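You operate a simulated robot arm through the tools that you are given. There is no shell and no other tool. Be economical: measure what you need, move in short steps, check, and stop when the job is done.

Carry out the task below with a simulated robot arm. There is one attempt and no reset: what you move stays moved.

TASK
Put things in order on the top of the grey workbench. At the end: one of the blue tins from the blue mat on the workbench is on top of the white box on the top of the grey workbench; the black battery from the top of the grey workbench stands where the blue float stood; the blue float stands where the yellow filter stood; the yellow filter from the top of the grey workbench is on the small blue case; whatever was shut is shut again. Leave all else as you found it, and nothing knocked over.

Only the result counts: the job must be done as asked and must still hold three seconds after the hand-in. Knocking over, shifting, dropping, spilling or breaking anything else fails it.

THE ROBOT
A 6-joint arm with a two-finger parallel gripper, fixed in place. Base frame: the origin is at the foot of the arm, x ahead of it, y to its left, z up; the work surface is at about z = 0. Units: mm, rad, N and s.
With the tool pointing down near the work surface it reaches from about 140 to 580 mm from the base axis. Its first joint turns from -1.152 to 1.152 rad. Payload 2.1 kg.
The tool frame sits at the grasp point between the pads (the TCP): z along the fingers, y along the line on which they close. The tips reach 30 mm beyond it. The gripper opens to 94 mm. The fingers are 28 mm wide and 10 mm thick; the gripper's body (50 by 96 mm) begins 55 mm behind the TCP.
Orientation is that of the tool frame in the base frame, as a unit quaternion [w, x, y, z]. With the fingers straight down and closing along the base's y, the tool's x points along the base's -x, its y along +y and its z along -z.

THE INTERFACE
- The arm moves only by the tool play_rows. Its argument "series" is a list of rows, each an object (a shift or turn left out is 0, a gripper value left out holds the last) with "fingers": the finger opening in mm, from 0 to 94; "slide": the shift along the base's x, y, z in units of 50 mm (1.0 is 50 mm), a list of three; "angular": the turn, a rotation vector about the base's x, y, z in units of 6 degrees (1.0 is 6 degrees), a list of three. In form: [{"fingers": fingers, "slide": [dx, dy, dz], "angular": [rx, ry, rz]}, ...]. A call has 1 to 8 rows; each row shifts and turns the commanded pose from where the row before left it. A call with a number of a shift or a turn outside -1 to 1 is refused whole. Rows are played at 5 a second. More than 50 mm and 0.15 rad between two rows, or a gripper value outside its range, and nothing of the call is played. Where a pose cannot be reached the arm comes as near as it can. A force on the tool above 40 N (or 10 N above the force at the start of the call, whichever is more), or a blocked arm, ends the call early, and 0.2 s more pass. Each finger travels about 72 mm/s and halts on what it meets, pressing with about 41 N; the grip force reading is that of the motor and also rises with nothing between the fingers. The clock runs only during rows and for 0.2 s after the last one: add rows that do not move to give the fingers time. It gives the time, the measured TCP pose, the force on the tool (base axes), the opening and the grip force at its end, in the units of the frame above (readings bear some noise), with the torque about the TCP (base axes, N m) and any sound that the robot's microphone picked up.
- Cameras (640 x 400 px; columns grow to the right, rows downward): "scene" is fixed at [64.7, -381.3, 480.9]; the picture's right is [0.67, -0.74, 0.00], its down [-0.45, -0.41, -0.79] and it looks along [0.59, 0.53, -0.61] (base axes); focal length 215 px, centre (320, 200). "wrist" rides on the gripper at [76, 14, -102] in the tool frame; the picture's right is [-0.18, 0.98, 0.00], its down [-0.75, -0.14, -0.64] and it looks along [-0.63, -0.12, 0.77] (tool axes); focal length 243 px, centre (320, 200). There is no depth. A picture from a camera that has moved, and an enlarged one, comes with that camera's place and axes in the base frame and with its lens.
- camera(camera): a new picture of that camera. No time passes.
- close_up(camera, box): a new picture of the part [left, top, right, bottom] of that camera's present view, enlarged. No time passes.
- hand_in(): hands the job in; it is judged then, once.

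Work in short steps. Places have to be worked out from the pictures, the camera data and where the tool is seen: move nearer, look again, correct. Check each grasp and each placing, and mend what went wrong. You have 120 turns and 84 pictures in all, those below and enlarged ones among them. Open the gripper and draw the arm clear of the work before you hand the job in, unless the task says otherwise; then end with one line.

The tools are called after ">>>" as name(argument=value, ...) on one line, values as JSON. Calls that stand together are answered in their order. play_rows: Moves the arm, as the interface text tells. Its arguments: {"type":"object","properties":{"series":{"type":"array"}},"required":["series"]} The other tools are called the same way: camera (camera) takes a picture; close_up (camera, box) takes an enlarged picture of a part of a camera's view; hand_in () hands the job in.

At the start:

```text
time: 0.0
tcp_pos: [259.1, 35.3, 292.8]
tcp_rot: [0.002, 0.001, 1.0, -0.001]
wrist_force: [-0.6, 0.3, -0.8]
wrist_torque: [-0.02, 0.02, -0.05]
gripper_width: 94.1
grip_force: 0.1
```

scene: 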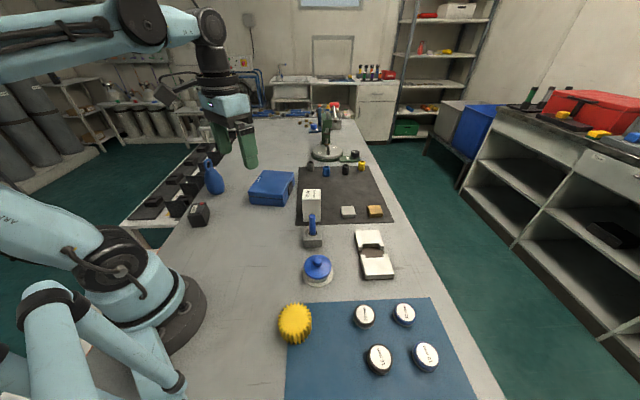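
wrist: 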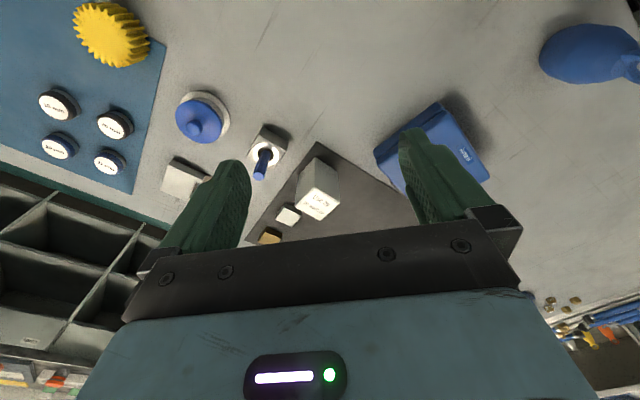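

I'll start with enlarged views of the scene to identify each object.

>>> close_up(camera="scene", box=[180, 140, 400, 280])

>>> close_up(camera="scene", box=[260, 220, 480, 400])

>>> close_up(camera="scene", box=[290, 90, 400, 220])

```text
2.86 times, centred on (290, 210) of scene
camera zoom: at [64.7, -381.3, 480.9], right [0.67, -0.74, 0.0], down [-0.45, -0.41, -0.79], along [0.59, 0.53, -0.61], focal length 614 px, centre (406, 171)
```

zoom: 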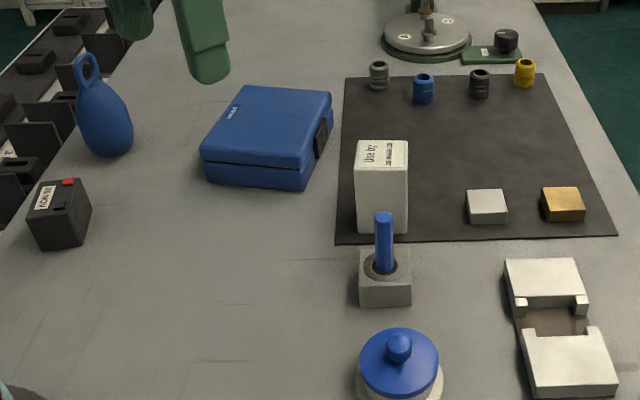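

```text
2.22 times, centred on (370, 310) of scene
camera zoom: at [64.7, -381.3, 480.9], right [0.67, -0.74, 0.0], down [-0.45, -0.41, -0.79], along [0.59, 0.53, -0.61], focal length 478 px, centre (209, -44)
```

zoom: 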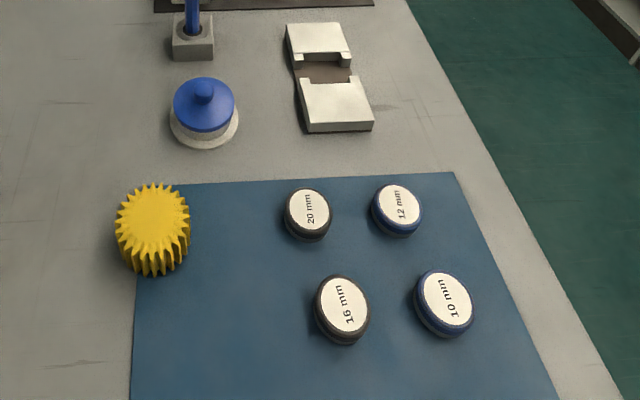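

```text
3.08 times, centred on (345, 155) of scene
camera zoom: at [64.7, -381.3, 480.9], right [0.67, -0.74, 0.0], down [-0.45, -0.41, -0.79], along [0.59, 0.53, -0.61], focal length 662 px, centre (243, 338)
```

zoom: 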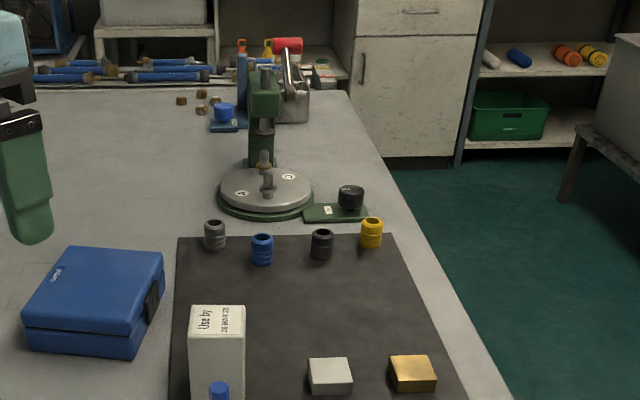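

The yellow filter is the ribbed cylinder at about (176,-214), the float at about (292,346), the battery at about (185,245), the case at about (438,189), the white box at about (448,-2), and the blue tin marked 12 mm at about (342,-370). I'll go above the filter first and look.

>>> play_rows(series=[{"slide": [-0.28, -0.83, -0.3]}, {"slide": [-0.28, -0.83, -0.3]}, {"slide": [-0.28, -0.83, -0.3]}, {"slide": [-0.28, -0.83, -0.3]}, {"slide": [-0.28, -0.83, -0.3]}, {"slide": [-0.28, -0.83, -0.3]}, {}])

>>> camera(camera="wrist")

>>> camera(camera="scene")

```text
time: 1.6
tcp_pos: [175.4, -215.6, 206.2]
tcp_rot: [0.001, 0.0, 1.0, -0.001]
wrist_force: [-0.3, 0.3, 0.4]
wrist_torque: [0.01, 0.01, 0.0]
gripper_width: 94.1
grip_force: 0.2
```

```text
78 pictures are left
camera wrist: at [99.3, -200.9, 308.2], right [0.18, 0.98, 0.0], down [0.75, -0.14, 0.64], along [0.63, -0.12, -0.77], focal length 243 px, centre (320, 200)
```

wrist: 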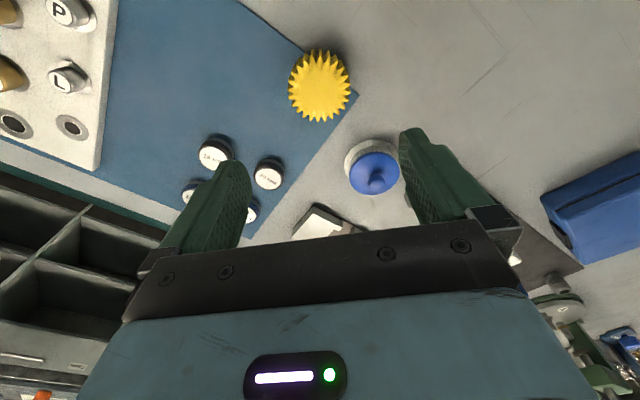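

```text
77 pictures are left
```

scene: 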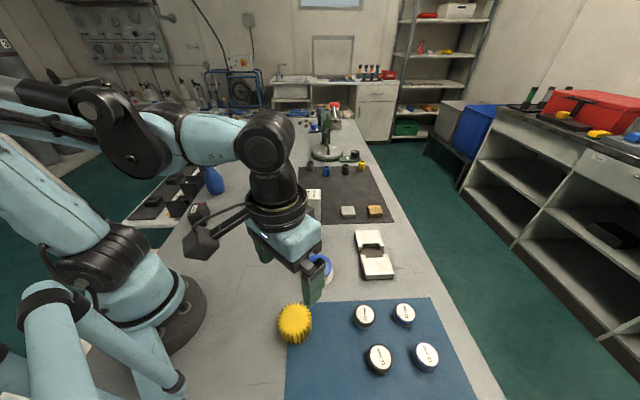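

The filter sits at about (172,-215), about 35 mm high and 66 mm across. I'll come down partway with the fingers straddling it and check.

>>> play_rows(series=[{"slide": [-0.06, 0, -0.8]}, {"slide": [0, 0, -0.8]}, {"slide": [0, 0, -0.8]}, {}])

>>> camera(camera="wrist")

>>> close_up(camera="scene", box=[220, 220, 400, 370])

```text
time: 2.6
tcp_pos: [175.1, -212.5, 83.3]
tcp_rot: [0.0, 0.001, 1.0, -0.001]
wrist_force: [0.9, -0.7, -0.5]
wrist_torque: [0.0, 0.0, 0.0]
gripper_width: 94.1
grip_force: 0.2
```

```text
76 pictures are left
camera wrist: at [98.1, -198.4, 187.6], right [0.19, 0.98, 0.0], down [0.75, -0.14, 0.64], along [0.63, -0.12, -0.77], focal length 243 px, centre (320, 200)
```

wrist: 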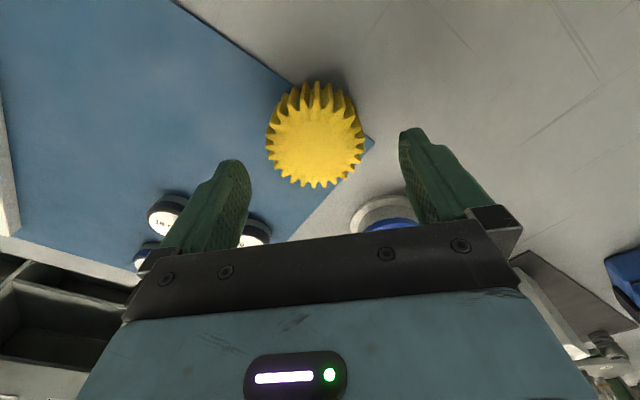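

```text
2.67 times, centred on (310, 295) of scene
camera zoom: at [64.7, -381.3, 480.9], right [0.67, -0.74, 0.0], down [-0.45, -0.41, -0.79], along [0.59, 0.53, -0.61], focal length 574 px, centre (347, -53)
```

zoom: 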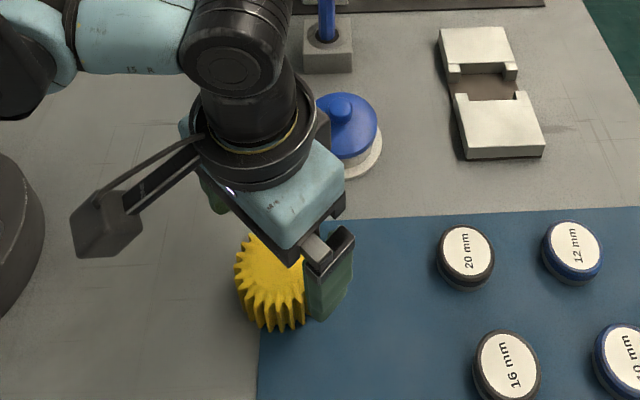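

The filter is centred at about (172,-215) with its top at about 36 mm. I'll go down to TCP z≈37 and close.

>>> play_rows(series=[{"slide": [-0.06, -0.05, -0.5]}, {"slide": [0, 0, -0.43]}, {}])

>>> play_rows(series=[{"fingers": 75}, {"fingers": 60}, {}, {}])

>>> camera(camera="wrist")

```text
time: 3.4
tcp_pos: [170.4, -214.6, 37.0]
tcp_rot: [0.001, 0.001, 1.0, 0.0]
wrist_force: [0.0, -0.3, 0.5]
wrist_torque: [-0.02, -0.01, 0.01]
gripper_width: 94.2
grip_force: 0.0
```

```text
time: 4.4
tcp_pos: [169.3, -215.3, 37.0]
tcp_rot: [0.001, 0.001, 1.0, 0.0]
wrist_force: [0.4, 0.6, -0.5]
wrist_torque: [0.01, 0.01, -0.01]
gripper_width: 65.5
grip_force: 40.3
```

```text
74 pictures are left
camera wrist: at [93.9, -201.2, 140.4], right [0.19, 0.98, 0.0], down [0.75, -0.14, 0.64], along [0.63, -0.12, -0.77], focal length 243 px, centre (320, 200)
```

wrist: 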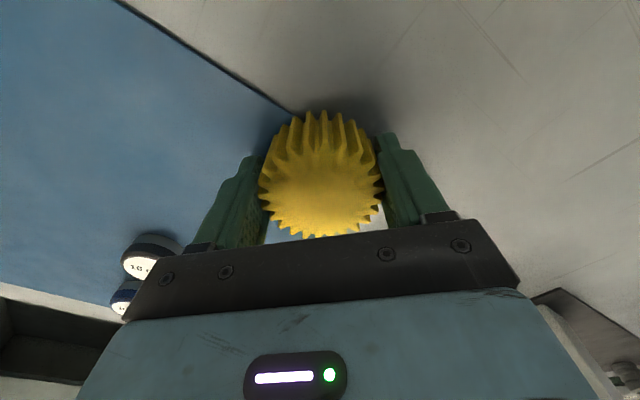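

The filter is gripped at 65.5 mm. I'll lift it and carry it toward the case, high above everything.

>>> play_rows(series=[{"slide": [0, 0, 0.8]}, {"slide": [0, 0, 0.8]}, {"slide": [0, 0, 0.8]}, {"slide": [0, 0, 0.8]}, {"slide": [0.45, 0.7, 0.2]}, {"slide": [0.5, 0.8, 0]}, {"slide": [0.5, 0.8, 0]}, {"slide": [0.5, 0.8, 0]}])

>>> play_rows(series=[{"slide": [0.5, 0.8, 0]}, {"slide": [0.5, 0.8, 0]}, {"slide": [0.5, 0.8, 0]}, {"slide": [0.5, 0.8, 0]}, {"slide": [0.3, 0.7, 0]}, {}, {}])

>>> camera(camera="wrist")

>>> camera(camera="scene")

```text
time: 6.2
tcp_pos: [266.7, -58.6, 203.7]
tcp_rot: [0.001, 0.001, 1.0, -0.001]
wrist_force: [-0.4, 0.0, -0.3]
wrist_torque: [0.0, 0.01, -0.02]
gripper_width: 65.4
grip_force: 40.2
```

```text
time: 7.8
tcp_pos: [381.8, 131.9, 204.7]
tcp_rot: [0.001, 0.001, 1.0, -0.001]
wrist_force: [-0.8, 0.2, -0.9]
wrist_torque: [0.02, -0.02, 0.04]
gripper_width: 65.3
grip_force: 40.8
```

```text
73 pictures are left
camera wrist: at [305.9, 147.0, 308.4], right [0.19, 0.98, 0.0], down [0.75, -0.14, 0.64], along [0.63, -0.12, -0.77], focal length 243 px, centre (320, 200)
```

wrist: 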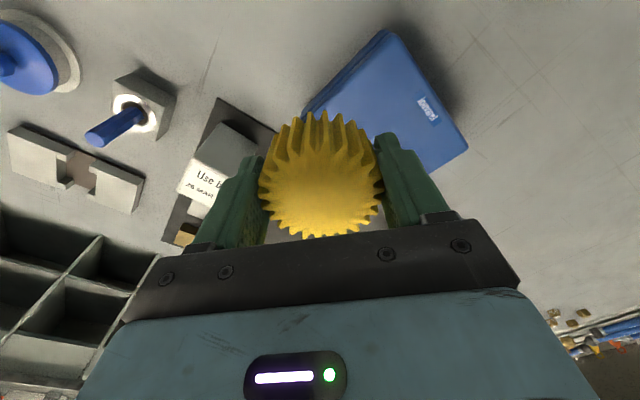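

```text
72 pictures are left
```

scene: 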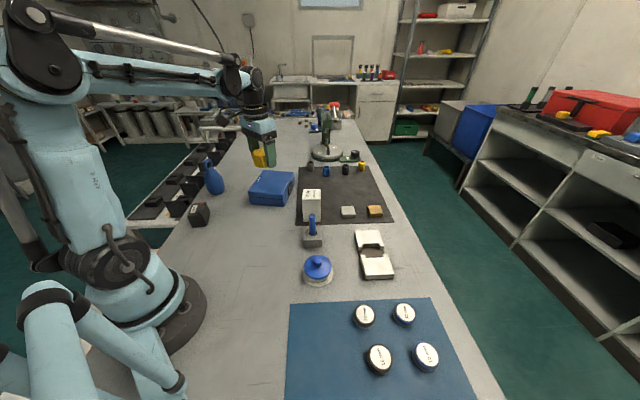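

From both views the case top is at about z=52, centred near (442,189) and roughly 155 × 135 mm. I'll move over it and lower, leaving a gap.

>>> play_rows(series=[{"slide": [0.6, 0.55, 0]}, {"slide": [0.6, 0.57, 0]}, {"slide": [0, 0, -0.8]}, {"slide": [0, 0, -0.7]}, {"slide": [0, 0, -0.4]}, {}, {}])

>>> close_up(camera="scene", box=[180, 120, 340, 220])

>>> camera(camera="wrist")

```text
time: 9.4
tcp_pos: [441.0, 191.0, 110.8]
tcp_rot: [0.001, 0.001, 1.0, -0.001]
wrist_force: [-0.4, -0.9, -0.5]
wrist_torque: [0.01, 0.03, 0.0]
gripper_width: 65.5
grip_force: 41.5
```

```text
4.00 times, centred on (260, 170) of scene
camera zoom: at [64.7, -381.3, 480.9], right [0.67, -0.74, 0.0], down [-0.45, -0.41, -0.79], along [0.59, 0.53, -0.61], focal length 860 px, centre (560, 320)
```

zoom: 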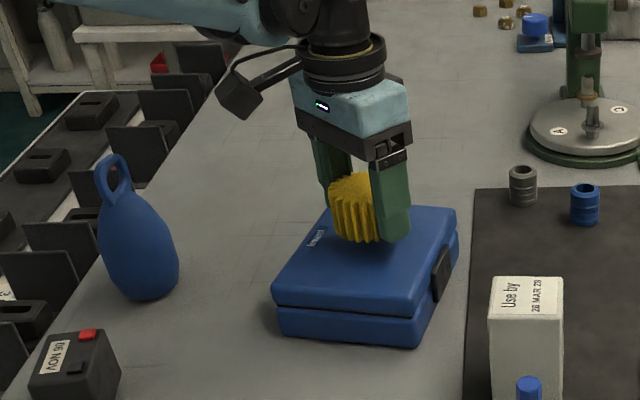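

```text
70 pictures are left
camera wrist: at [364.4, 205.4, 214.1], right [0.19, 0.98, 0.0], down [0.75, -0.14, 0.64], along [0.63, -0.12, -0.77], focal length 243 px, centre (320, 200)
```

wrist: 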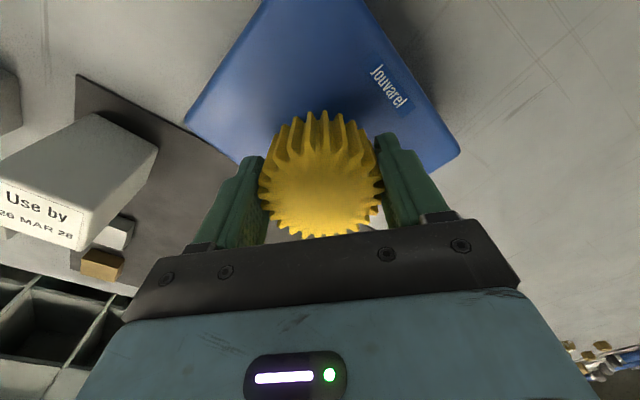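

The filter is well centred over the case. I'll lower in small steps until it touches.

>>> play_rows(series=[{"slide": [0, 0, -0.2]}, {"slide": [0, 0, -0.1]}, {"slide": [0, 0, -0.08]}, {}])

>>> close_up(camera="scene", box=[220, 140, 320, 210])

```text
time: 10.4
tcp_pos: [441.8, 190.9, 92.7]
tcp_rot: [0.001, 0.001, 1.0, -0.001]
wrist_force: [0.8, 0.6, -1.2]
wrist_torque: [0.02, 0.02, -0.02]
gripper_width: 65.3
grip_force: 40.7
```

```text
5.71 times, centred on (270, 175) of scene
camera zoom: at [64.7, -381.3, 480.9], right [0.67, -0.74, 0.0], down [-0.45, -0.41, -0.79], along [0.59, 0.53, -0.61], focal length 1229 px, centre (606, 343)
```

zoom: 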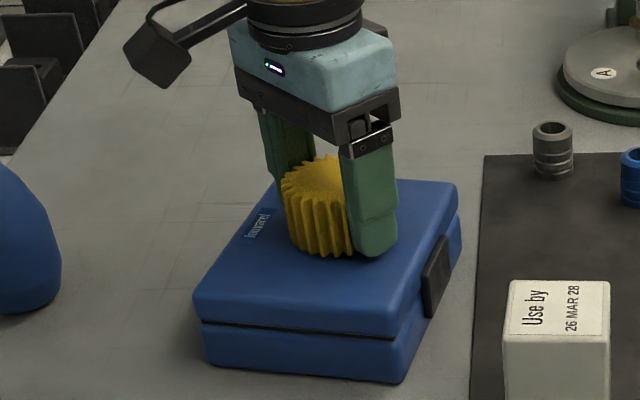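

Nearly down. I'll continue in tiny steps until the force reading shows contact.

>>> play_rows(series=[{"slide": [0, 0, -0.04]}, {"slide": [0, 0, -0.04]}, {}])

>>> play_rows(series=[{"slide": [0, 0, -0.03]}, {"slide": [0, 0, -0.03]}, {}])

```text
time: 11.2
tcp_pos: [442.6, 191.5, 90.2]
tcp_rot: [0.001, 0.0, 1.0, 0.0]
wrist_force: [3.2, 3.1, 32.5]
wrist_torque: [0.14, -0.31, 0.13]
gripper_width: 65.1
grip_force: 40.5
```

```text
time: 11.7
tcp_pos: [443.0, 190.8, 88.0]
tcp_rot: [0.003, 0.0, 1.0, 0.001]
wrist_force: [-0.5, 1.2, 10.2]
wrist_torque: [0.0, -0.04, 0.01]
gripper_width: 64.8
grip_force: 41.1
stopped in row 2: the force on the tool passed its limit at 45 N (the readings are from after the stop); the commanded pose is now the measured one
```

Contact is made. I'll open the gripper and rise clear.

>>> play_rows(series=[{"slide": [0, 0, 0.02]}, {"fingers": 80}, {"fingers": 94}, {}, {"slide": [0, 0, 0.4]}, {"slide": [0, 0, 0.8]}, {"slide": [0, 0, 0.8]}, {}])

>>> close_up(camera="scene", box=[160, 130, 320, 230])

>>> camera(camera="wrist")

```text
time: 13.5
tcp_pos: [442.4, 191.5, 189.7]
tcp_rot: [0.002, 0.0, 1.0, 0.0]
wrist_force: [0.1, 0.9, 0.0]
wrist_torque: [0.01, 0.01, 0.01]
gripper_width: 94.3
grip_force: 0.0
```

```text
4.00 times, centred on (240, 180) of scene
camera zoom: at [64.7, -381.3, 480.9], right [0.67, -0.74, 0.0], down [-0.45, -0.41, -0.79], along [0.59, 0.53, -0.61], focal length 860 px, centre (640, 280)
```

zoom: 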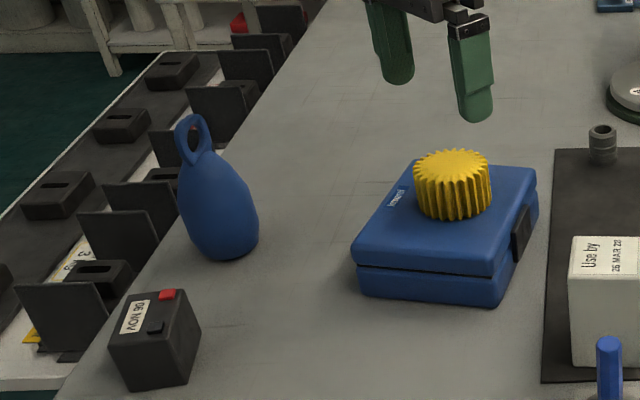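

```text
67 pictures are left
camera wrist: at [366.5, 205.8, 293.3], right [0.18, 0.98, 0.0], down [0.75, -0.14, 0.65], along [0.63, -0.12, -0.76], focal length 243 px, centre (320, 200)
```

wrist: 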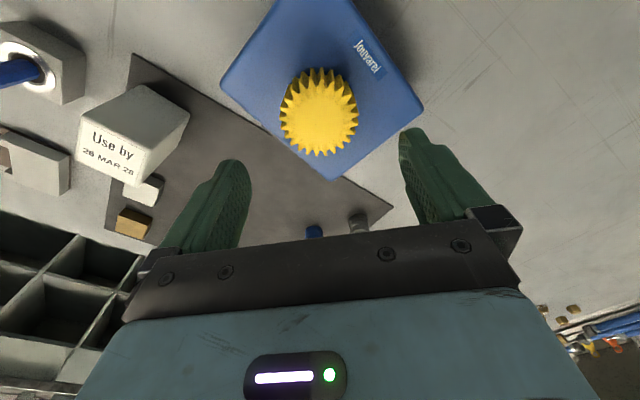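

The filter stands well on the case. The float is about 140 mm tall with a ring on top, at about (299,367), so I'll approach it from high up to inspect the ring.

>>> play_rows(series=[{"slide": [0, 0, 0.8]}, {"slide": [-0.57, 0.65, 0.1]}, {"slide": [-0.57, 0.65, 0.1]}, {"slide": [-0.57, 0.65, 0.1]}, {"slide": [-0.57, 0.65, 0.1]}, {"slide": [-0.57, 0.65, 0.1]}, {}, {}])

>>> camera(camera="wrist")

>>> close_up(camera="scene", box=[160, 130, 260, 230])

```text
time: 15.3
tcp_pos: [298.2, 355.0, 251.4]
tcp_rot: [0.002, -0.001, 1.0, 0.0]
wrist_force: [-0.1, -0.2, -0.2]
wrist_torque: [0.0, -0.01, -0.01]
gripper_width: 94.0
grip_force: 0.1
```

```text
66 pictures are left
camera wrist: at [222.7, 368.1, 355.3], right [0.18, 0.98, 0.0], down [0.75, -0.14, 0.65], along [0.63, -0.12, -0.76], focal length 243 px, centre (320, 200)
```

wrist: 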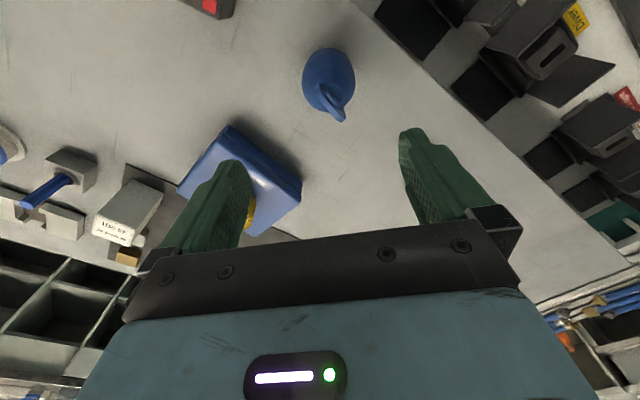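

```text
4.00 times, centred on (210, 180) of scene
camera zoom: at [64.7, -381.3, 480.9], right [0.67, -0.74, 0.0], down [-0.45, -0.41, -0.79], along [0.59, 0.53, -0.61], focal length 860 px, centre (760, 280)
```

zoom: 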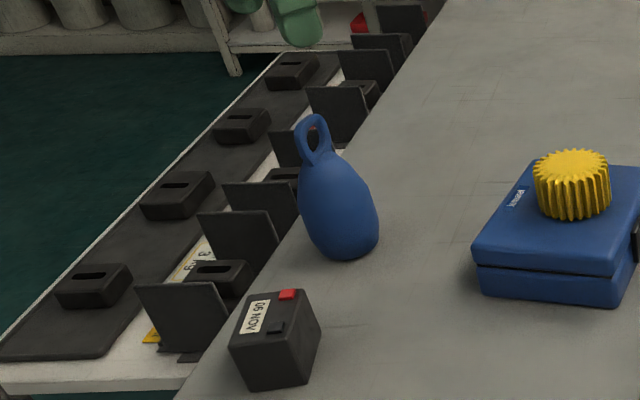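

>>> close_up(camera="wrist", box=[270, 25, 390, 145])

```text
3.33 times, centred on (330, 85) of wrist
camera zoom: at [222.7, 368.1, 355.3], right [0.18, 0.98, 0.0], down [0.75, -0.14, 0.65], along [0.63, -0.12, -0.76], focal length 809 px, centre (287, 583)
```

zoom: 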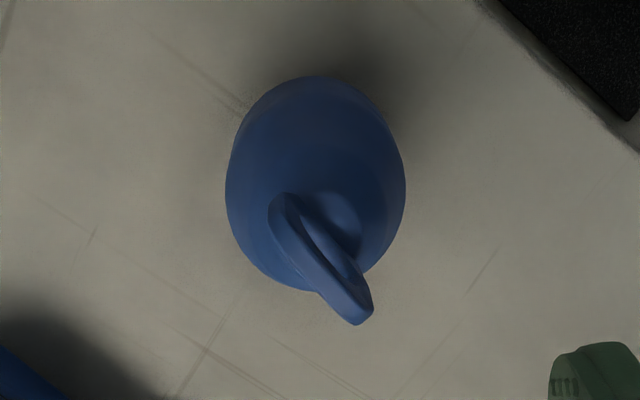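

The ring's plane runs about 40° from x, centred at about (300,363) with its top at about z=135. I'll yaw the gripper +40° and centre above it.

>>> play_rows(series=[{"slide": [0.02, 0.08, -0.1], "angular": [0, 0, 0.95]}, {"slide": [0.02, 0.08, -0.1], "angular": [0, 0, 0.95]}, {"angular": [0, 0, 0.95]}, {"angular": [0, 0, 0.95]}, {"angular": [0, 0, 0.95]}, {"angular": [0, 0, 0.95]}, {"angular": [0, 0, 0.95]}, {}])

>>> close_up(camera="wrist", box=[220, 20, 420, 180])

```text
time: 17.1
tcp_pos: [301.6, 363.6, 243.1]
tcp_rot: [0.002, -0.342, 0.94, 0.001]
wrist_force: [0.4, -0.2, 0.0]
wrist_torque: [0.02, 0.0, -0.05]
gripper_width: 93.8
grip_force: 0.0
```

```text
2.50 times, centred on (320, 100) of wrist
camera zoom: at [234.8, 323.6, 347.0], right [-0.49, 0.87, 0.0], down [0.67, 0.37, 0.65], along [0.56, 0.32, -0.76], focal length 606 px, centre (320, 450)
```

zoom: 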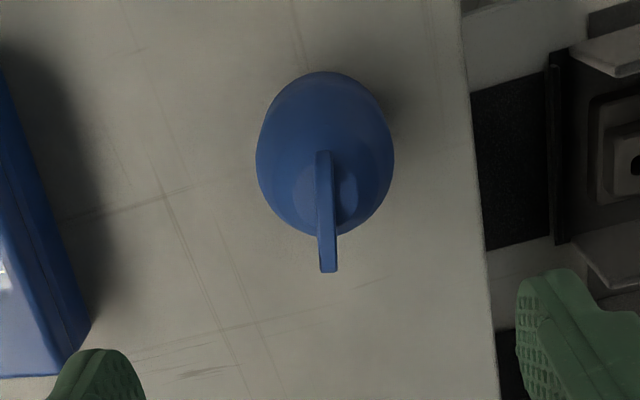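

The ring is seen nearly edge-on from here, so its direction is about 31-32°. I'll correct the yaw by -8° and descend to z≈128.

>>> play_rows(series=[{"slide": [0, 0.01, -0.4], "angular": [0, 0, -0.7]}, {"slide": [0, 0, -0.7], "angular": [0, 0, -0.7]}, {"slide": [0, 0, -0.6]}, {}])

>>> camera(camera="wrist")

>>> close_up(camera="scene", box=[150, 110, 270, 210])

```text
time: 18.1
tcp_pos: [301.1, 362.8, 158.0]
tcp_rot: [0.002, -0.27, 0.963, 0.0]
wrist_force: [-0.1, -0.1, 1.2]
wrist_torque: [0.0, -0.02, -0.01]
gripper_width: 94.0
grip_force: 0.1
```

```text
62 pictures are left
camera wrist: at [228.5, 334.7, 261.9], right [-0.36, 0.93, 0.0], down [0.71, 0.27, 0.65], along [0.6, 0.23, -0.76], focal length 243 px, centre (320, 200)
```

wrist: 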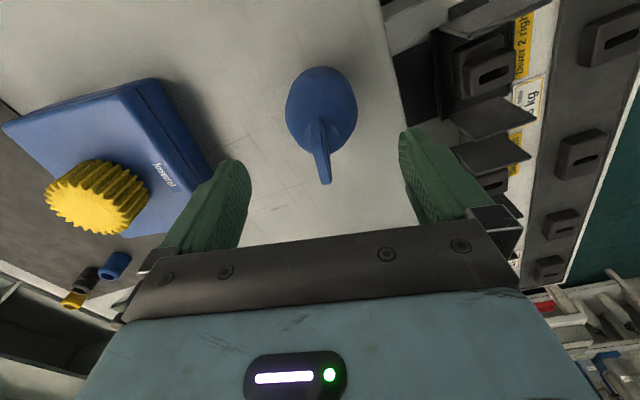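

```text
4.00 times, centred on (210, 160) of scene
camera zoom: at [64.7, -381.3, 480.9], right [0.67, -0.74, 0.0], down [-0.45, -0.41, -0.79], along [0.59, 0.53, -0.61], focal length 860 px, centre (760, 360)
```

zoom: 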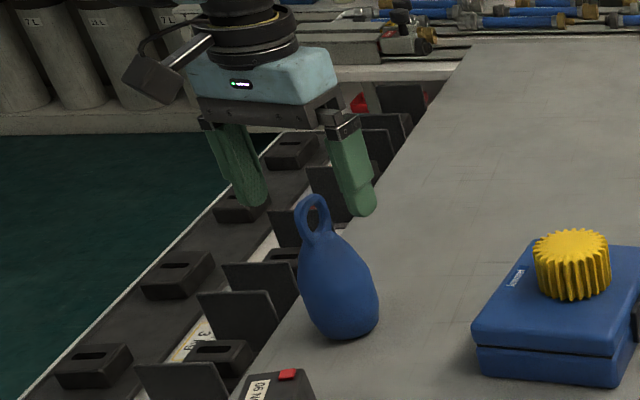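

The ring is centred between the fingers. I'll lower to z≈126 and close.

>>> play_rows(series=[{"slide": [0, 0.01, -0.4]}, {"slide": [0, 0, -0.24]}, {}])

>>> play_rows(series=[{"fingers": 60}, {"fingers": 30}, {"fingers": 4}, {}, {}, {}])

>>> camera(camera="wrist")

>>> close_up(camera="scene", box=[150, 110, 270, 210])

```text
time: 18.9
tcp_pos: [300.7, 363.9, 126.8]
tcp_rot: [0.001, -0.272, 0.962, 0.001]
wrist_force: [-0.4, 0.0, 0.6]
wrist_torque: [-0.02, 0.02, 0.0]
gripper_width: 94.1
grip_force: 0.1
```

```text
time: 20.3
tcp_pos: [301.4, 363.9, 127.5]
tcp_rot: [0.003, -0.27, 0.963, 0.001]
wrist_force: [-0.8, 1.7, 25.1]
wrist_torque: [0.03, 0.08, 0.02]
gripper_width: 29.2
grip_force: 41.0
```

```text
60 pictures are left
camera wrist: at [228.5, 335.6, 230.3], right [-0.36, 0.93, 0.0], down [0.71, 0.27, 0.65], along [0.6, 0.23, -0.76], focal length 243 px, centre (320, 200)
```

wrist: 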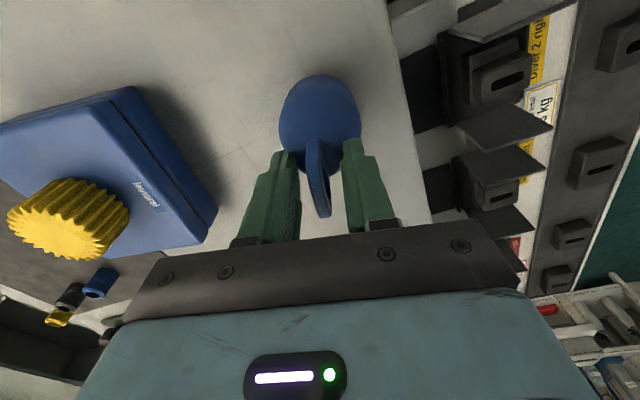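

```text
4.00 times, centred on (210, 160) of scene
camera zoom: at [64.6, -381.4, 480.8], right [0.67, -0.74, 0.0], down [-0.45, -0.41, -0.79], along [0.59, 0.53, -0.61], focal length 860 px, centre (760, 360)
```

zoom: 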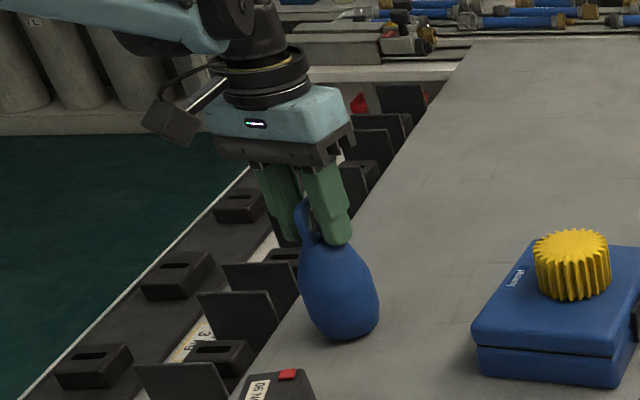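

The tips have caught the body's shoulder at 29 mm. I'll open, rise about 12 mm, and grip the ring only.

>>> play_rows(series=[{"fingers": 50}, {}, {"slide": [0, 0, 0.26]}, {}, {"fingers": 25}, {"fingers": 2}, {}, {}])

>>> camera(camera="wrist")

>>> close_up(camera="scene", box=[150, 110, 270, 210])

```text
time: 22.1
tcp_pos: [301.8, 362.5, 137.8]
tcp_rot: [0.001, -0.272, 0.962, 0.0]
wrist_force: [-0.3, -0.2, 3.7]
wrist_torque: [-0.04, 0.05, -0.01]
gripper_width: 10.3
grip_force: 40.9
```

```text
58 pictures are left
camera wrist: at [228.6, 335.6, 241.8], right [-0.36, 0.93, 0.0], down [0.71, 0.27, 0.65], along [0.6, 0.23, -0.76], focal length 243 px, centre (320, 200)
```

wrist: 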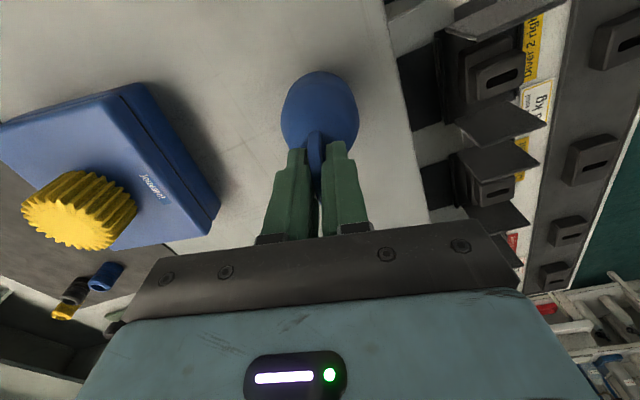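

```text
4.00 times, centred on (210, 160) of scene
camera zoom: at [64.7, -381.3, 480.9], right [0.67, -0.74, 0.0], down [-0.45, -0.41, -0.79], along [0.59, 0.53, -0.61], focal length 860 px, centre (760, 360)
```

zoom: 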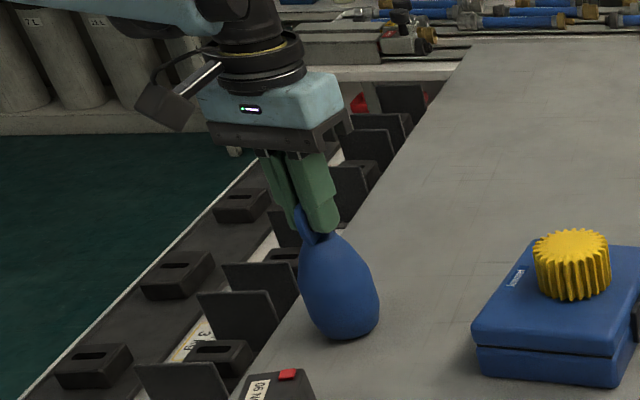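

The ring is gripped at 10.3 mm. I'll do a test lift.

>>> play_rows(series=[{"slide": [0, 0, 0.3]}, {"slide": [0, 0, 0.5]}, {"slide": [0, 0, 0.8]}, {}])

>>> close_up(camera="scene", box=[150, 90, 270, 210])

```text
time: 23.1
tcp_pos: [303.9, 363.2, 219.7]
tcp_rot: [0.002, -0.27, 0.963, 0.001]
wrist_force: [0.1, 0.9, -1.3]
wrist_torque: [-0.03, -0.02, 0.03]
gripper_width: 9.9
grip_force: 40.8
```

```text
3.33 times, centred on (210, 150) of scene
camera zoom: at [64.7, -381.3, 480.9], right [0.67, -0.74, 0.0], down [-0.45, -0.41, -0.79], along [0.59, 0.53, -0.61], focal length 717 px, centre (687, 367)
```

zoom: 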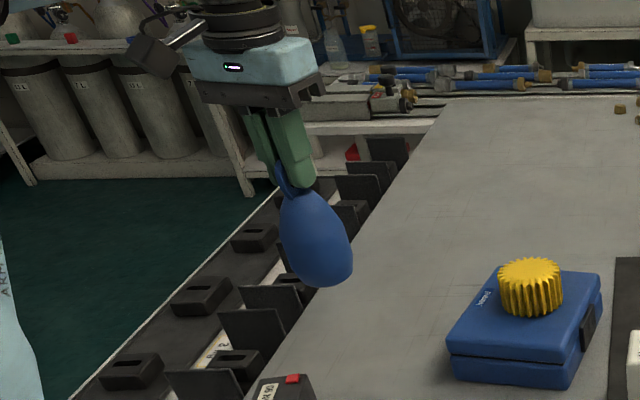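

The float is held and hangs nearly upright. I'll raise it a bit and carry it to the filter's old spot (170,-215), yawing back gradually.

>>> play_rows(series=[{"slide": [0, 0, 0.6]}, {"slide": [-0.16, -0.7, 0.2], "angular": [0, 0, -0.4]}, {"slide": [-0.18, -0.77, 0], "angular": [0, 0, -0.4]}, {"slide": [-0.18, -0.77, 0], "angular": [0, 0, -0.4]}, {"slide": [-0.18, -0.77, 0], "angular": [0, 0, -0.4]}, {"slide": [-0.18, -0.77, 0], "angular": [0, 0, -0.4]}, {"slide": [-0.18, -0.77, 0], "angular": [0, 0, -0.4]}, {"slide": [-0.18, -0.77, 0], "angular": [0, 0, -0.4]}])

>>> play_rows(series=[{"slide": [-0.18, -0.77, 0], "angular": [0, 0, -0.4]}, {"slide": [-0.18, -0.77, 0], "angular": [0, 0, -0.4]}, {"slide": [-0.18, -0.77, 0], "angular": [0, 0, -0.4]}, {"slide": [-0.18, -0.77, 0], "angular": [0, 0, -0.4]}, {"slide": [-0.18, -0.77, 0], "angular": [0, 0, -0.4]}, {"slide": [-0.18, -0.77, 0], "angular": [0, 0, -0.4]}, {"slide": [-0.18, -0.77, 0], "angular": [0, 0, -0.4]}, {}])

>>> camera(camera="scene")

>>> camera(camera="wrist")

```text
time: 24.9
tcp_pos: [240.7, 94.7, 259.8]
tcp_rot: [0.001, -0.128, 0.992, 0.001]
wrist_force: [0.4, 0.5, 0.2]
wrist_torque: [0.01, 0.02, -0.01]
gripper_width: 10.1
grip_force: 41.1
```

```text
time: 26.7
tcp_pos: [179.8, -173.4, 260.4]
tcp_rot: [0.001, 0.019, 1.0, 0.0]
wrist_force: [-0.1, 0.1, -0.9]
wrist_torque: [-0.02, -0.01, 0.04]
gripper_width: 10.3
grip_force: 41.1
```

```text
55 pictures are left
```

scene: 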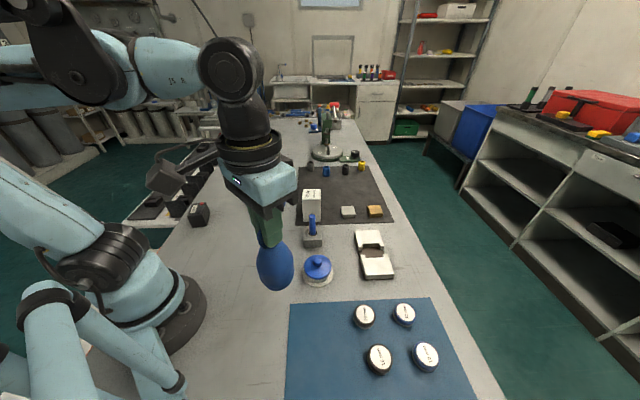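

```text
54 pictures are left
camera wrist: at [104.1, -156.6, 363.2], right [0.22, 0.98, 0.0], down [0.75, -0.17, 0.65], along [0.63, -0.14, -0.76], focal length 243 px, centre (320, 200)
```

wrist: 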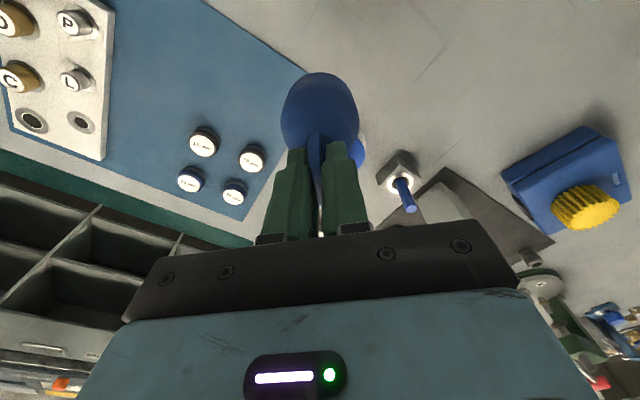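

The float hasn't shifted in the grip. I'll move over (171,-215) and lower to just above the bench.

>>> play_rows(series=[{"slide": [-0.17, -0.83, 0]}, {"slide": [0, 0, -0.7]}, {"slide": [0, 0, -0.7]}, {"slide": [0, 0, -0.6]}, {"slide": [0, 0, -0.2]}, {}, {}])

>>> close_up(camera="scene", box=[220, 220, 400, 370])

```text
time: 28.3
tcp_pos: [169.7, -214.0, 149.2]
tcp_rot: [0.002, 0.019, 1.0, -0.001]
wrist_force: [0.1, -1.0, -1.1]
wrist_torque: [0.01, -0.02, 0.01]
gripper_width: 10.2
grip_force: 41.1
```

```text
2.67 times, centred on (310, 295) of scene
camera zoom: at [64.7, -381.3, 480.9], right [0.67, -0.74, 0.0], down [-0.45, -0.41, -0.79], along [0.59, 0.53, -0.61], focal length 574 px, centre (347, -53)
```

zoom: 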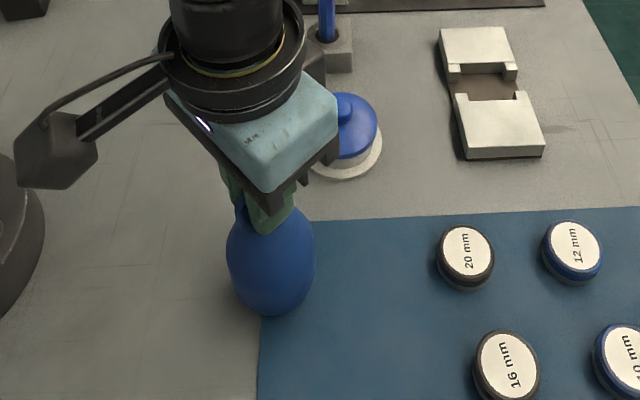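

Position is good. I'll lower in small steps to contact.

>>> play_rows(series=[{"slide": [0, 0, -0.12]}, {"slide": [0, 0, -0.06]}, {"slide": [0, 0, -0.04]}, {}])

```text
time: 29.3
tcp_pos: [168.9, -213.5, 138.6]
tcp_rot: [0.002, 0.018, 1.0, 0.001]
wrist_force: [0.1, 2.8, 31.5]
wrist_torque: [0.04, -0.04, 0.0]
gripper_width: 10.2
grip_force: 41.5
```

Contact is made. I'll ease off, open, and check before rising.

>>> play_rows(series=[{"slide": [0, 0, 0.02]}, {"fingers": 20}, {"fingers": 45}, {}, {}])

>>> play_rows(series=[{"slide": [0, 0, 0.5]}, {"slide": [0, 0, 0.8]}, {"slide": [0, 0, 0.8]}, {}])

>>> close_up(camera="scene", box=[220, 220, 400, 370])

>>> camera(camera="wrist")

```text
time: 30.5
tcp_pos: [169.8, -214.2, 140.0]
tcp_rot: [0.002, 0.018, 1.0, 0.0]
wrist_force: [-0.2, -0.8, 0.5]
wrist_torque: [0.02, 0.0, -0.01]
gripper_width: 45.1
grip_force: 0.1
```

```text
time: 31.5
tcp_pos: [172.3, -212.6, 243.6]
tcp_rot: [0.001, 0.019, 1.0, 0.0]
wrist_force: [0.3, -0.3, -0.6]
wrist_torque: [-0.01, 0.0, 0.01]
gripper_width: 45.0
grip_force: 0.1
```

```text
2.67 times, centred on (310, 295) of scene
camera zoom: at [64.7, -381.3, 480.9], right [0.67, -0.74, 0.0], down [-0.45, -0.41, -0.79], along [0.59, 0.53, -0.61], focal length 574 px, centre (347, -53)
```

zoom: 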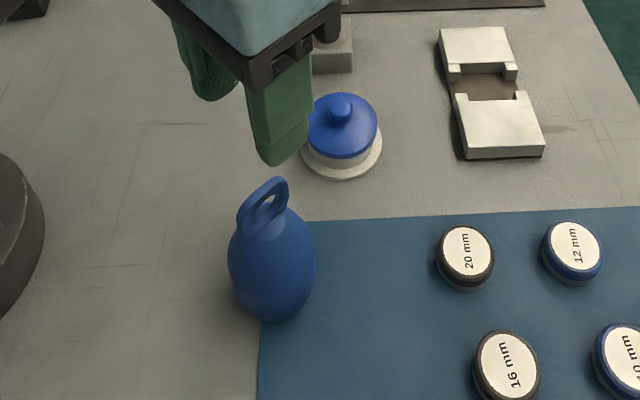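

```text
51 pictures are left
camera wrist: at [95.3, -196.9, 346.5], right [0.22, 0.98, 0.0], down [0.75, -0.17, 0.65], along [0.63, -0.14, -0.76], focal length 243 px, centre (320, 200)
```

wrist: 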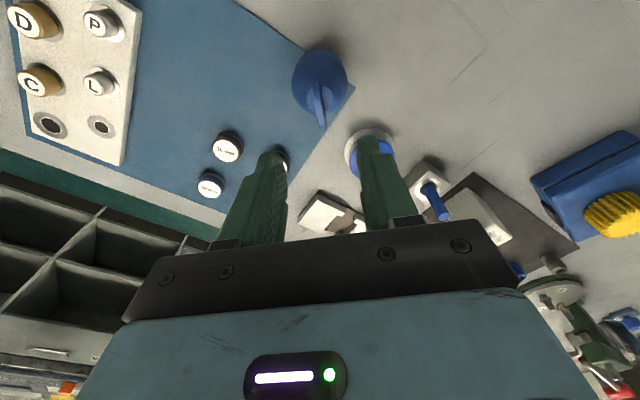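

The float stands upright at the filter's spot. Next I'll swing to the battery at about (185,245).

>>> play_rows(series=[{"slide": [0.24, 0.76, 0], "fingers": 94}, {"slide": [0.24, 0.76, 0]}, {"slide": [0.24, 0.76, 0]}, {"slide": [0.24, 0.76, 0]}, {"slide": [0.24, 0.76, 0]}, {"slide": [0, 0.8, 0]}, {"slide": [0, 0.8, 0]}, {"slide": [0, 0.8, 0]}])

>>> play_rows(series=[{"slide": [-0.24, 0.8, 0]}, {"slide": [-0.24, 0.8, 0]}, {"slide": [-0.24, 0.7, 0]}, {"slide": [-0.2, 0.4, 0]}, {}, {}])

>>> camera(camera="wrist")

>>> close_up(camera="scene", box=[160, 170, 260, 250])

```text
time: 33.3
tcp_pos: [229.7, 96.7, 245.6]
tcp_rot: [0.003, 0.019, 1.0, 0.0]
wrist_force: [0.0, -1.1, 0.3]
wrist_torque: [0.0, 0.01, -0.01]
gripper_width: 94.2
grip_force: 0.0
```

```text
time: 34.7
tcp_pos: [183.6, 232.4, 243.9]
tcp_rot: [0.003, 0.019, 1.0, 0.0]
wrist_force: [-1.1, 0.1, -0.9]
wrist_torque: [-0.03, -0.03, 0.05]
gripper_width: 94.1
grip_force: 0.1
```

```text
50 pictures are left
camera wrist: at [108.7, 249.0, 346.8], right [0.22, 0.98, 0.0], down [0.74, -0.17, 0.65], along [0.63, -0.14, -0.76], focal length 243 px, centre (320, 200)
```

wrist: 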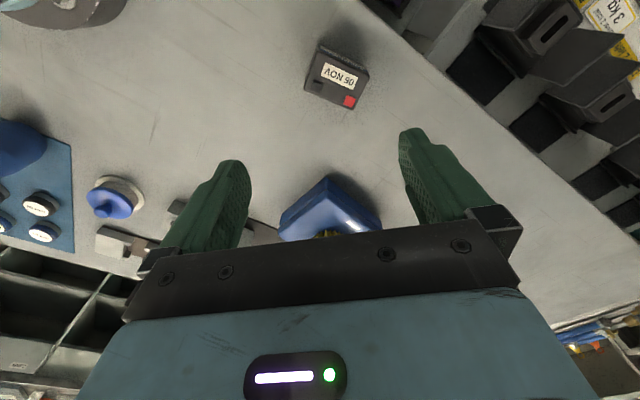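

```text
5.00 times, centred on (210, 210) of scene
camera zoom: at [64.7, -381.3, 480.9], right [0.67, -0.74, 0.0], down [-0.45, -0.41, -0.79], along [0.59, 0.53, -0.61], focal length 1075 px, centre (870, 150)
```

zoom: 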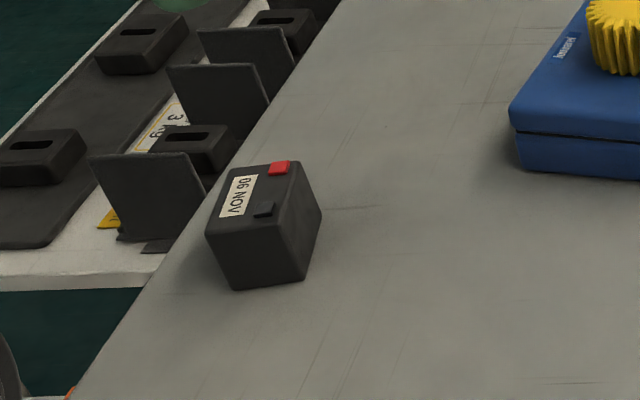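

>>> close_up(camera="wrist", box=[280, 20, 400, 120])

```text
4.00 times, centred on (340, 70) of wrist
camera zoom: at [108.7, 249.0, 346.8], right [0.22, 0.98, 0.0], down [0.74, -0.17, 0.65], along [0.63, -0.14, -0.76], focal length 970 px, centre (240, 720)
```

zoom: 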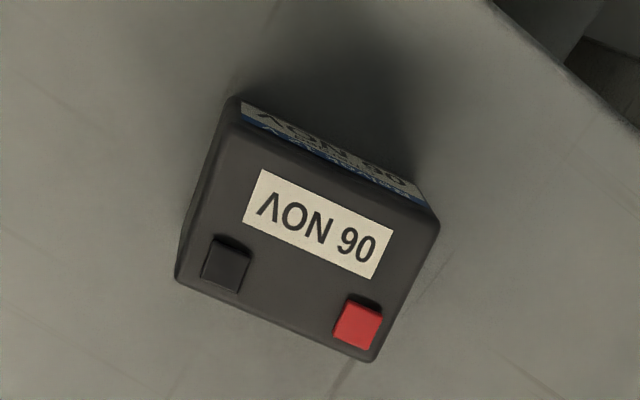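

The battery is centred at about (189,252), about 65×43 mm and 48 mm tall, with its long axis near 55°. I'll yaw +56° to grip across the short sides.

>>> play_rows(series=[{"slide": [0.1, 0.4, 0], "angular": [0, 0, 1]}, {"slide": [0, 0, -0.2], "angular": [0, 0, 1]}, {"slide": [0, 0, -0.3], "angular": [0, 0, 1]}, {"slide": [0, 0, -0.3], "angular": [0, 0, 1]}, {"slide": [0, 0, -0.3], "angular": [0, 0, 1]}, {"slide": [0, 0, -0.3], "angular": [0, 0, 1]}, {"slide": [0, 0, -0.3], "angular": [0, 0, 1]}, {"slide": [0, 0, -0.3], "angular": [0, 0, 1]}])

>>> play_rows(series=[{"angular": [0, 0, 1]}, {"angular": [0, 0, 0.4]}, {}])

>>> camera(camera="wrist")

```text
time: 36.5
tcp_pos: [188.6, 251.8, 145.7]
tcp_rot: [0.002, -0.391, 0.92, 0.001]
wrist_force: [0.8, 0.2, 0.4]
wrist_torque: [0.0, -0.02, 0.03]
gripper_width: 94.0
grip_force: 0.1
```

```text
time: 37.3
tcp_pos: [189.0, 250.1, 145.5]
tcp_rot: [0.002, -0.457, 0.89, 0.001]
wrist_force: [-0.8, 0.2, -0.2]
wrist_torque: [-0.01, 0.01, -0.01]
gripper_width: 94.1
grip_force: 0.1
```

```text
47 pictures are left
camera wrist: at [132.6, 195.7, 249.2], right [-0.69, 0.72, 0.0], down [0.55, 0.53, 0.65], along [0.47, 0.45, -0.76], focal length 243 px, centre (320, 200)
```

wrist: 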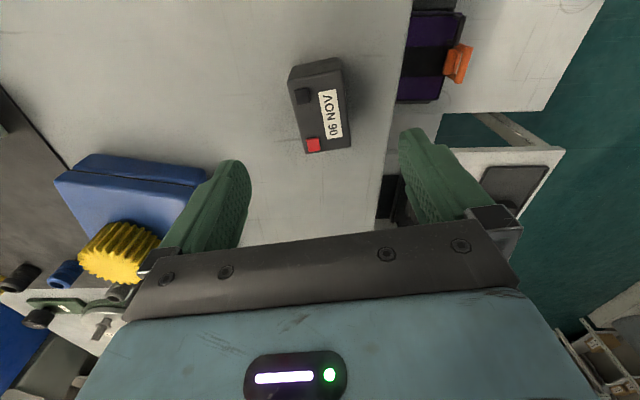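

The battery is aligned and centred at about (188,250). I'll descend and grip.

>>> play_rows(series=[{"slide": [0, 0, -0.7]}, {"slide": [0, 0, -0.7]}, {"slide": [0, 0, -0.5]}, {"slide": [0, 0, -0.26]}, {}])

>>> play_rows(series=[{"fingers": 65}, {"fingers": 38}, {}, {}, {}])

>>> camera(camera="wrist")

```text
time: 38.5
tcp_pos: [188.0, 248.3, 35.9]
tcp_rot: [0.001, -0.457, 0.889, 0.001]
wrist_force: [0.1, 0.8, 0.3]
wrist_torque: [-0.01, 0.03, 0.02]
gripper_width: 94.2
grip_force: 0.0
```

```text
time: 39.7
tcp_pos: [188.1, 249.4, 36.4]
tcp_rot: [0.001, -0.456, 0.89, 0.002]
wrist_force: [0.9, 0.3, -0.5]
wrist_torque: [0.01, 0.02, -0.02]
gripper_width: 48.2
grip_force: 40.9
```

```text
46 pictures are left
camera wrist: at [132.0, 195.0, 140.4], right [-0.69, 0.72, 0.0], down [0.55, 0.53, 0.65], along [0.47, 0.45, -0.76], focal length 243 px, centre (320, 200)
```

wrist: 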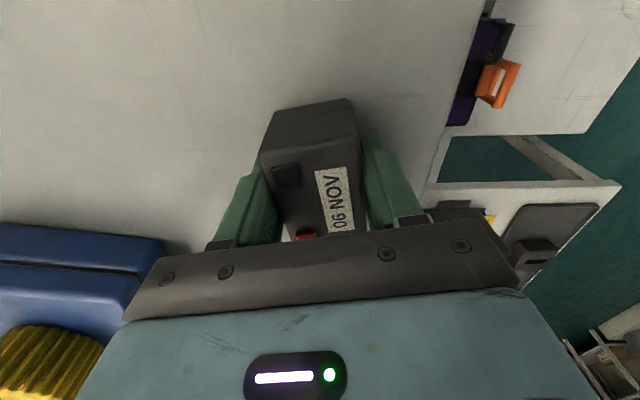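

Gripped at 48 mm. I'll lift and carry it to the float's old spot (300,364).

>>> play_rows(series=[{"slide": [0, 0, 0.4]}, {"slide": [0, 0, 0.8]}, {"slide": [0.56, 0.57, 0]}, {"slide": [0.56, 0.57, 0]}, {"slide": [0.56, 0.57, 0]}, {"slide": [0.56, 0.57, 0]}, {}, {}])

>>> camera(camera="scene")

>>> camera(camera="wrist")

```text
time: 41.5
tcp_pos: [300.4, 365.6, 97.7]
tcp_rot: [0.002, -0.457, 0.89, 0.0]
wrist_force: [0.7, 0.4, -4.8]
wrist_torque: [-0.01, 0.01, -0.01]
gripper_width: 47.8
grip_force: 41.4
```

```text
45 pictures are left
```

scene: 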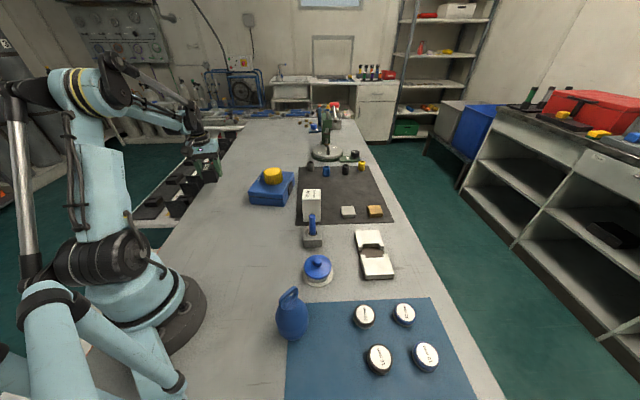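

```text
44 pictures are left
camera wrist: at [244.4, 311.6, 200.3], right [-0.69, 0.72, 0.0], down [0.55, 0.53, 0.65], along [0.47, 0.45, -0.76], focal length 243 px, centre (320, 200)
```

wrist: 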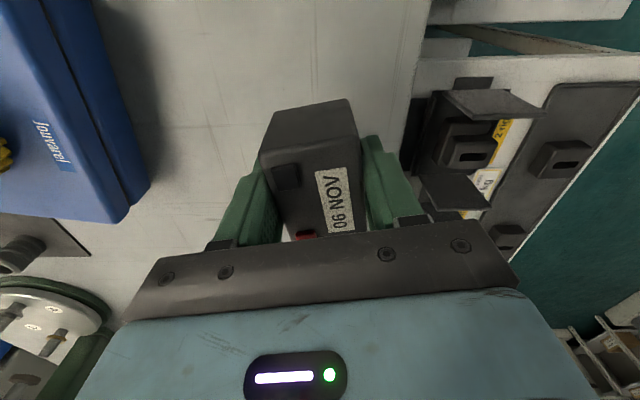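

The battery is over the spot and inside the bench edge. I'll lower to the bench.

>>> play_rows(series=[{"slide": [0, -0.02, -0.7]}, {"slide": [0, 0, -0.3]}, {"slide": [0, 0, -0.12]}, {"slide": [0, 0, -0.06]}, {}])

>>> play_rows(series=[{"slide": [0, 0, -0.03]}, {"slide": [0, 0, -0.02]}, {}])

```text
time: 42.7
tcp_pos: [300.3, 365.1, 36.9]
tcp_rot: [0.001, -0.456, 0.89, 0.001]
wrist_force: [0.6, -0.8, 1.9]
wrist_torque: [0.07, 0.03, 0.0]
gripper_width: 48.0
grip_force: 40.9
```

```text
time: 43.5
tcp_pos: [300.5, 364.2, 37.8]
tcp_rot: [0.001, -0.456, 0.89, 0.002]
wrist_force: [-0.8, 5.2, 31.9]
wrist_torque: [-0.02, -0.02, -0.09]
gripper_width: 48.1
grip_force: 40.8
```

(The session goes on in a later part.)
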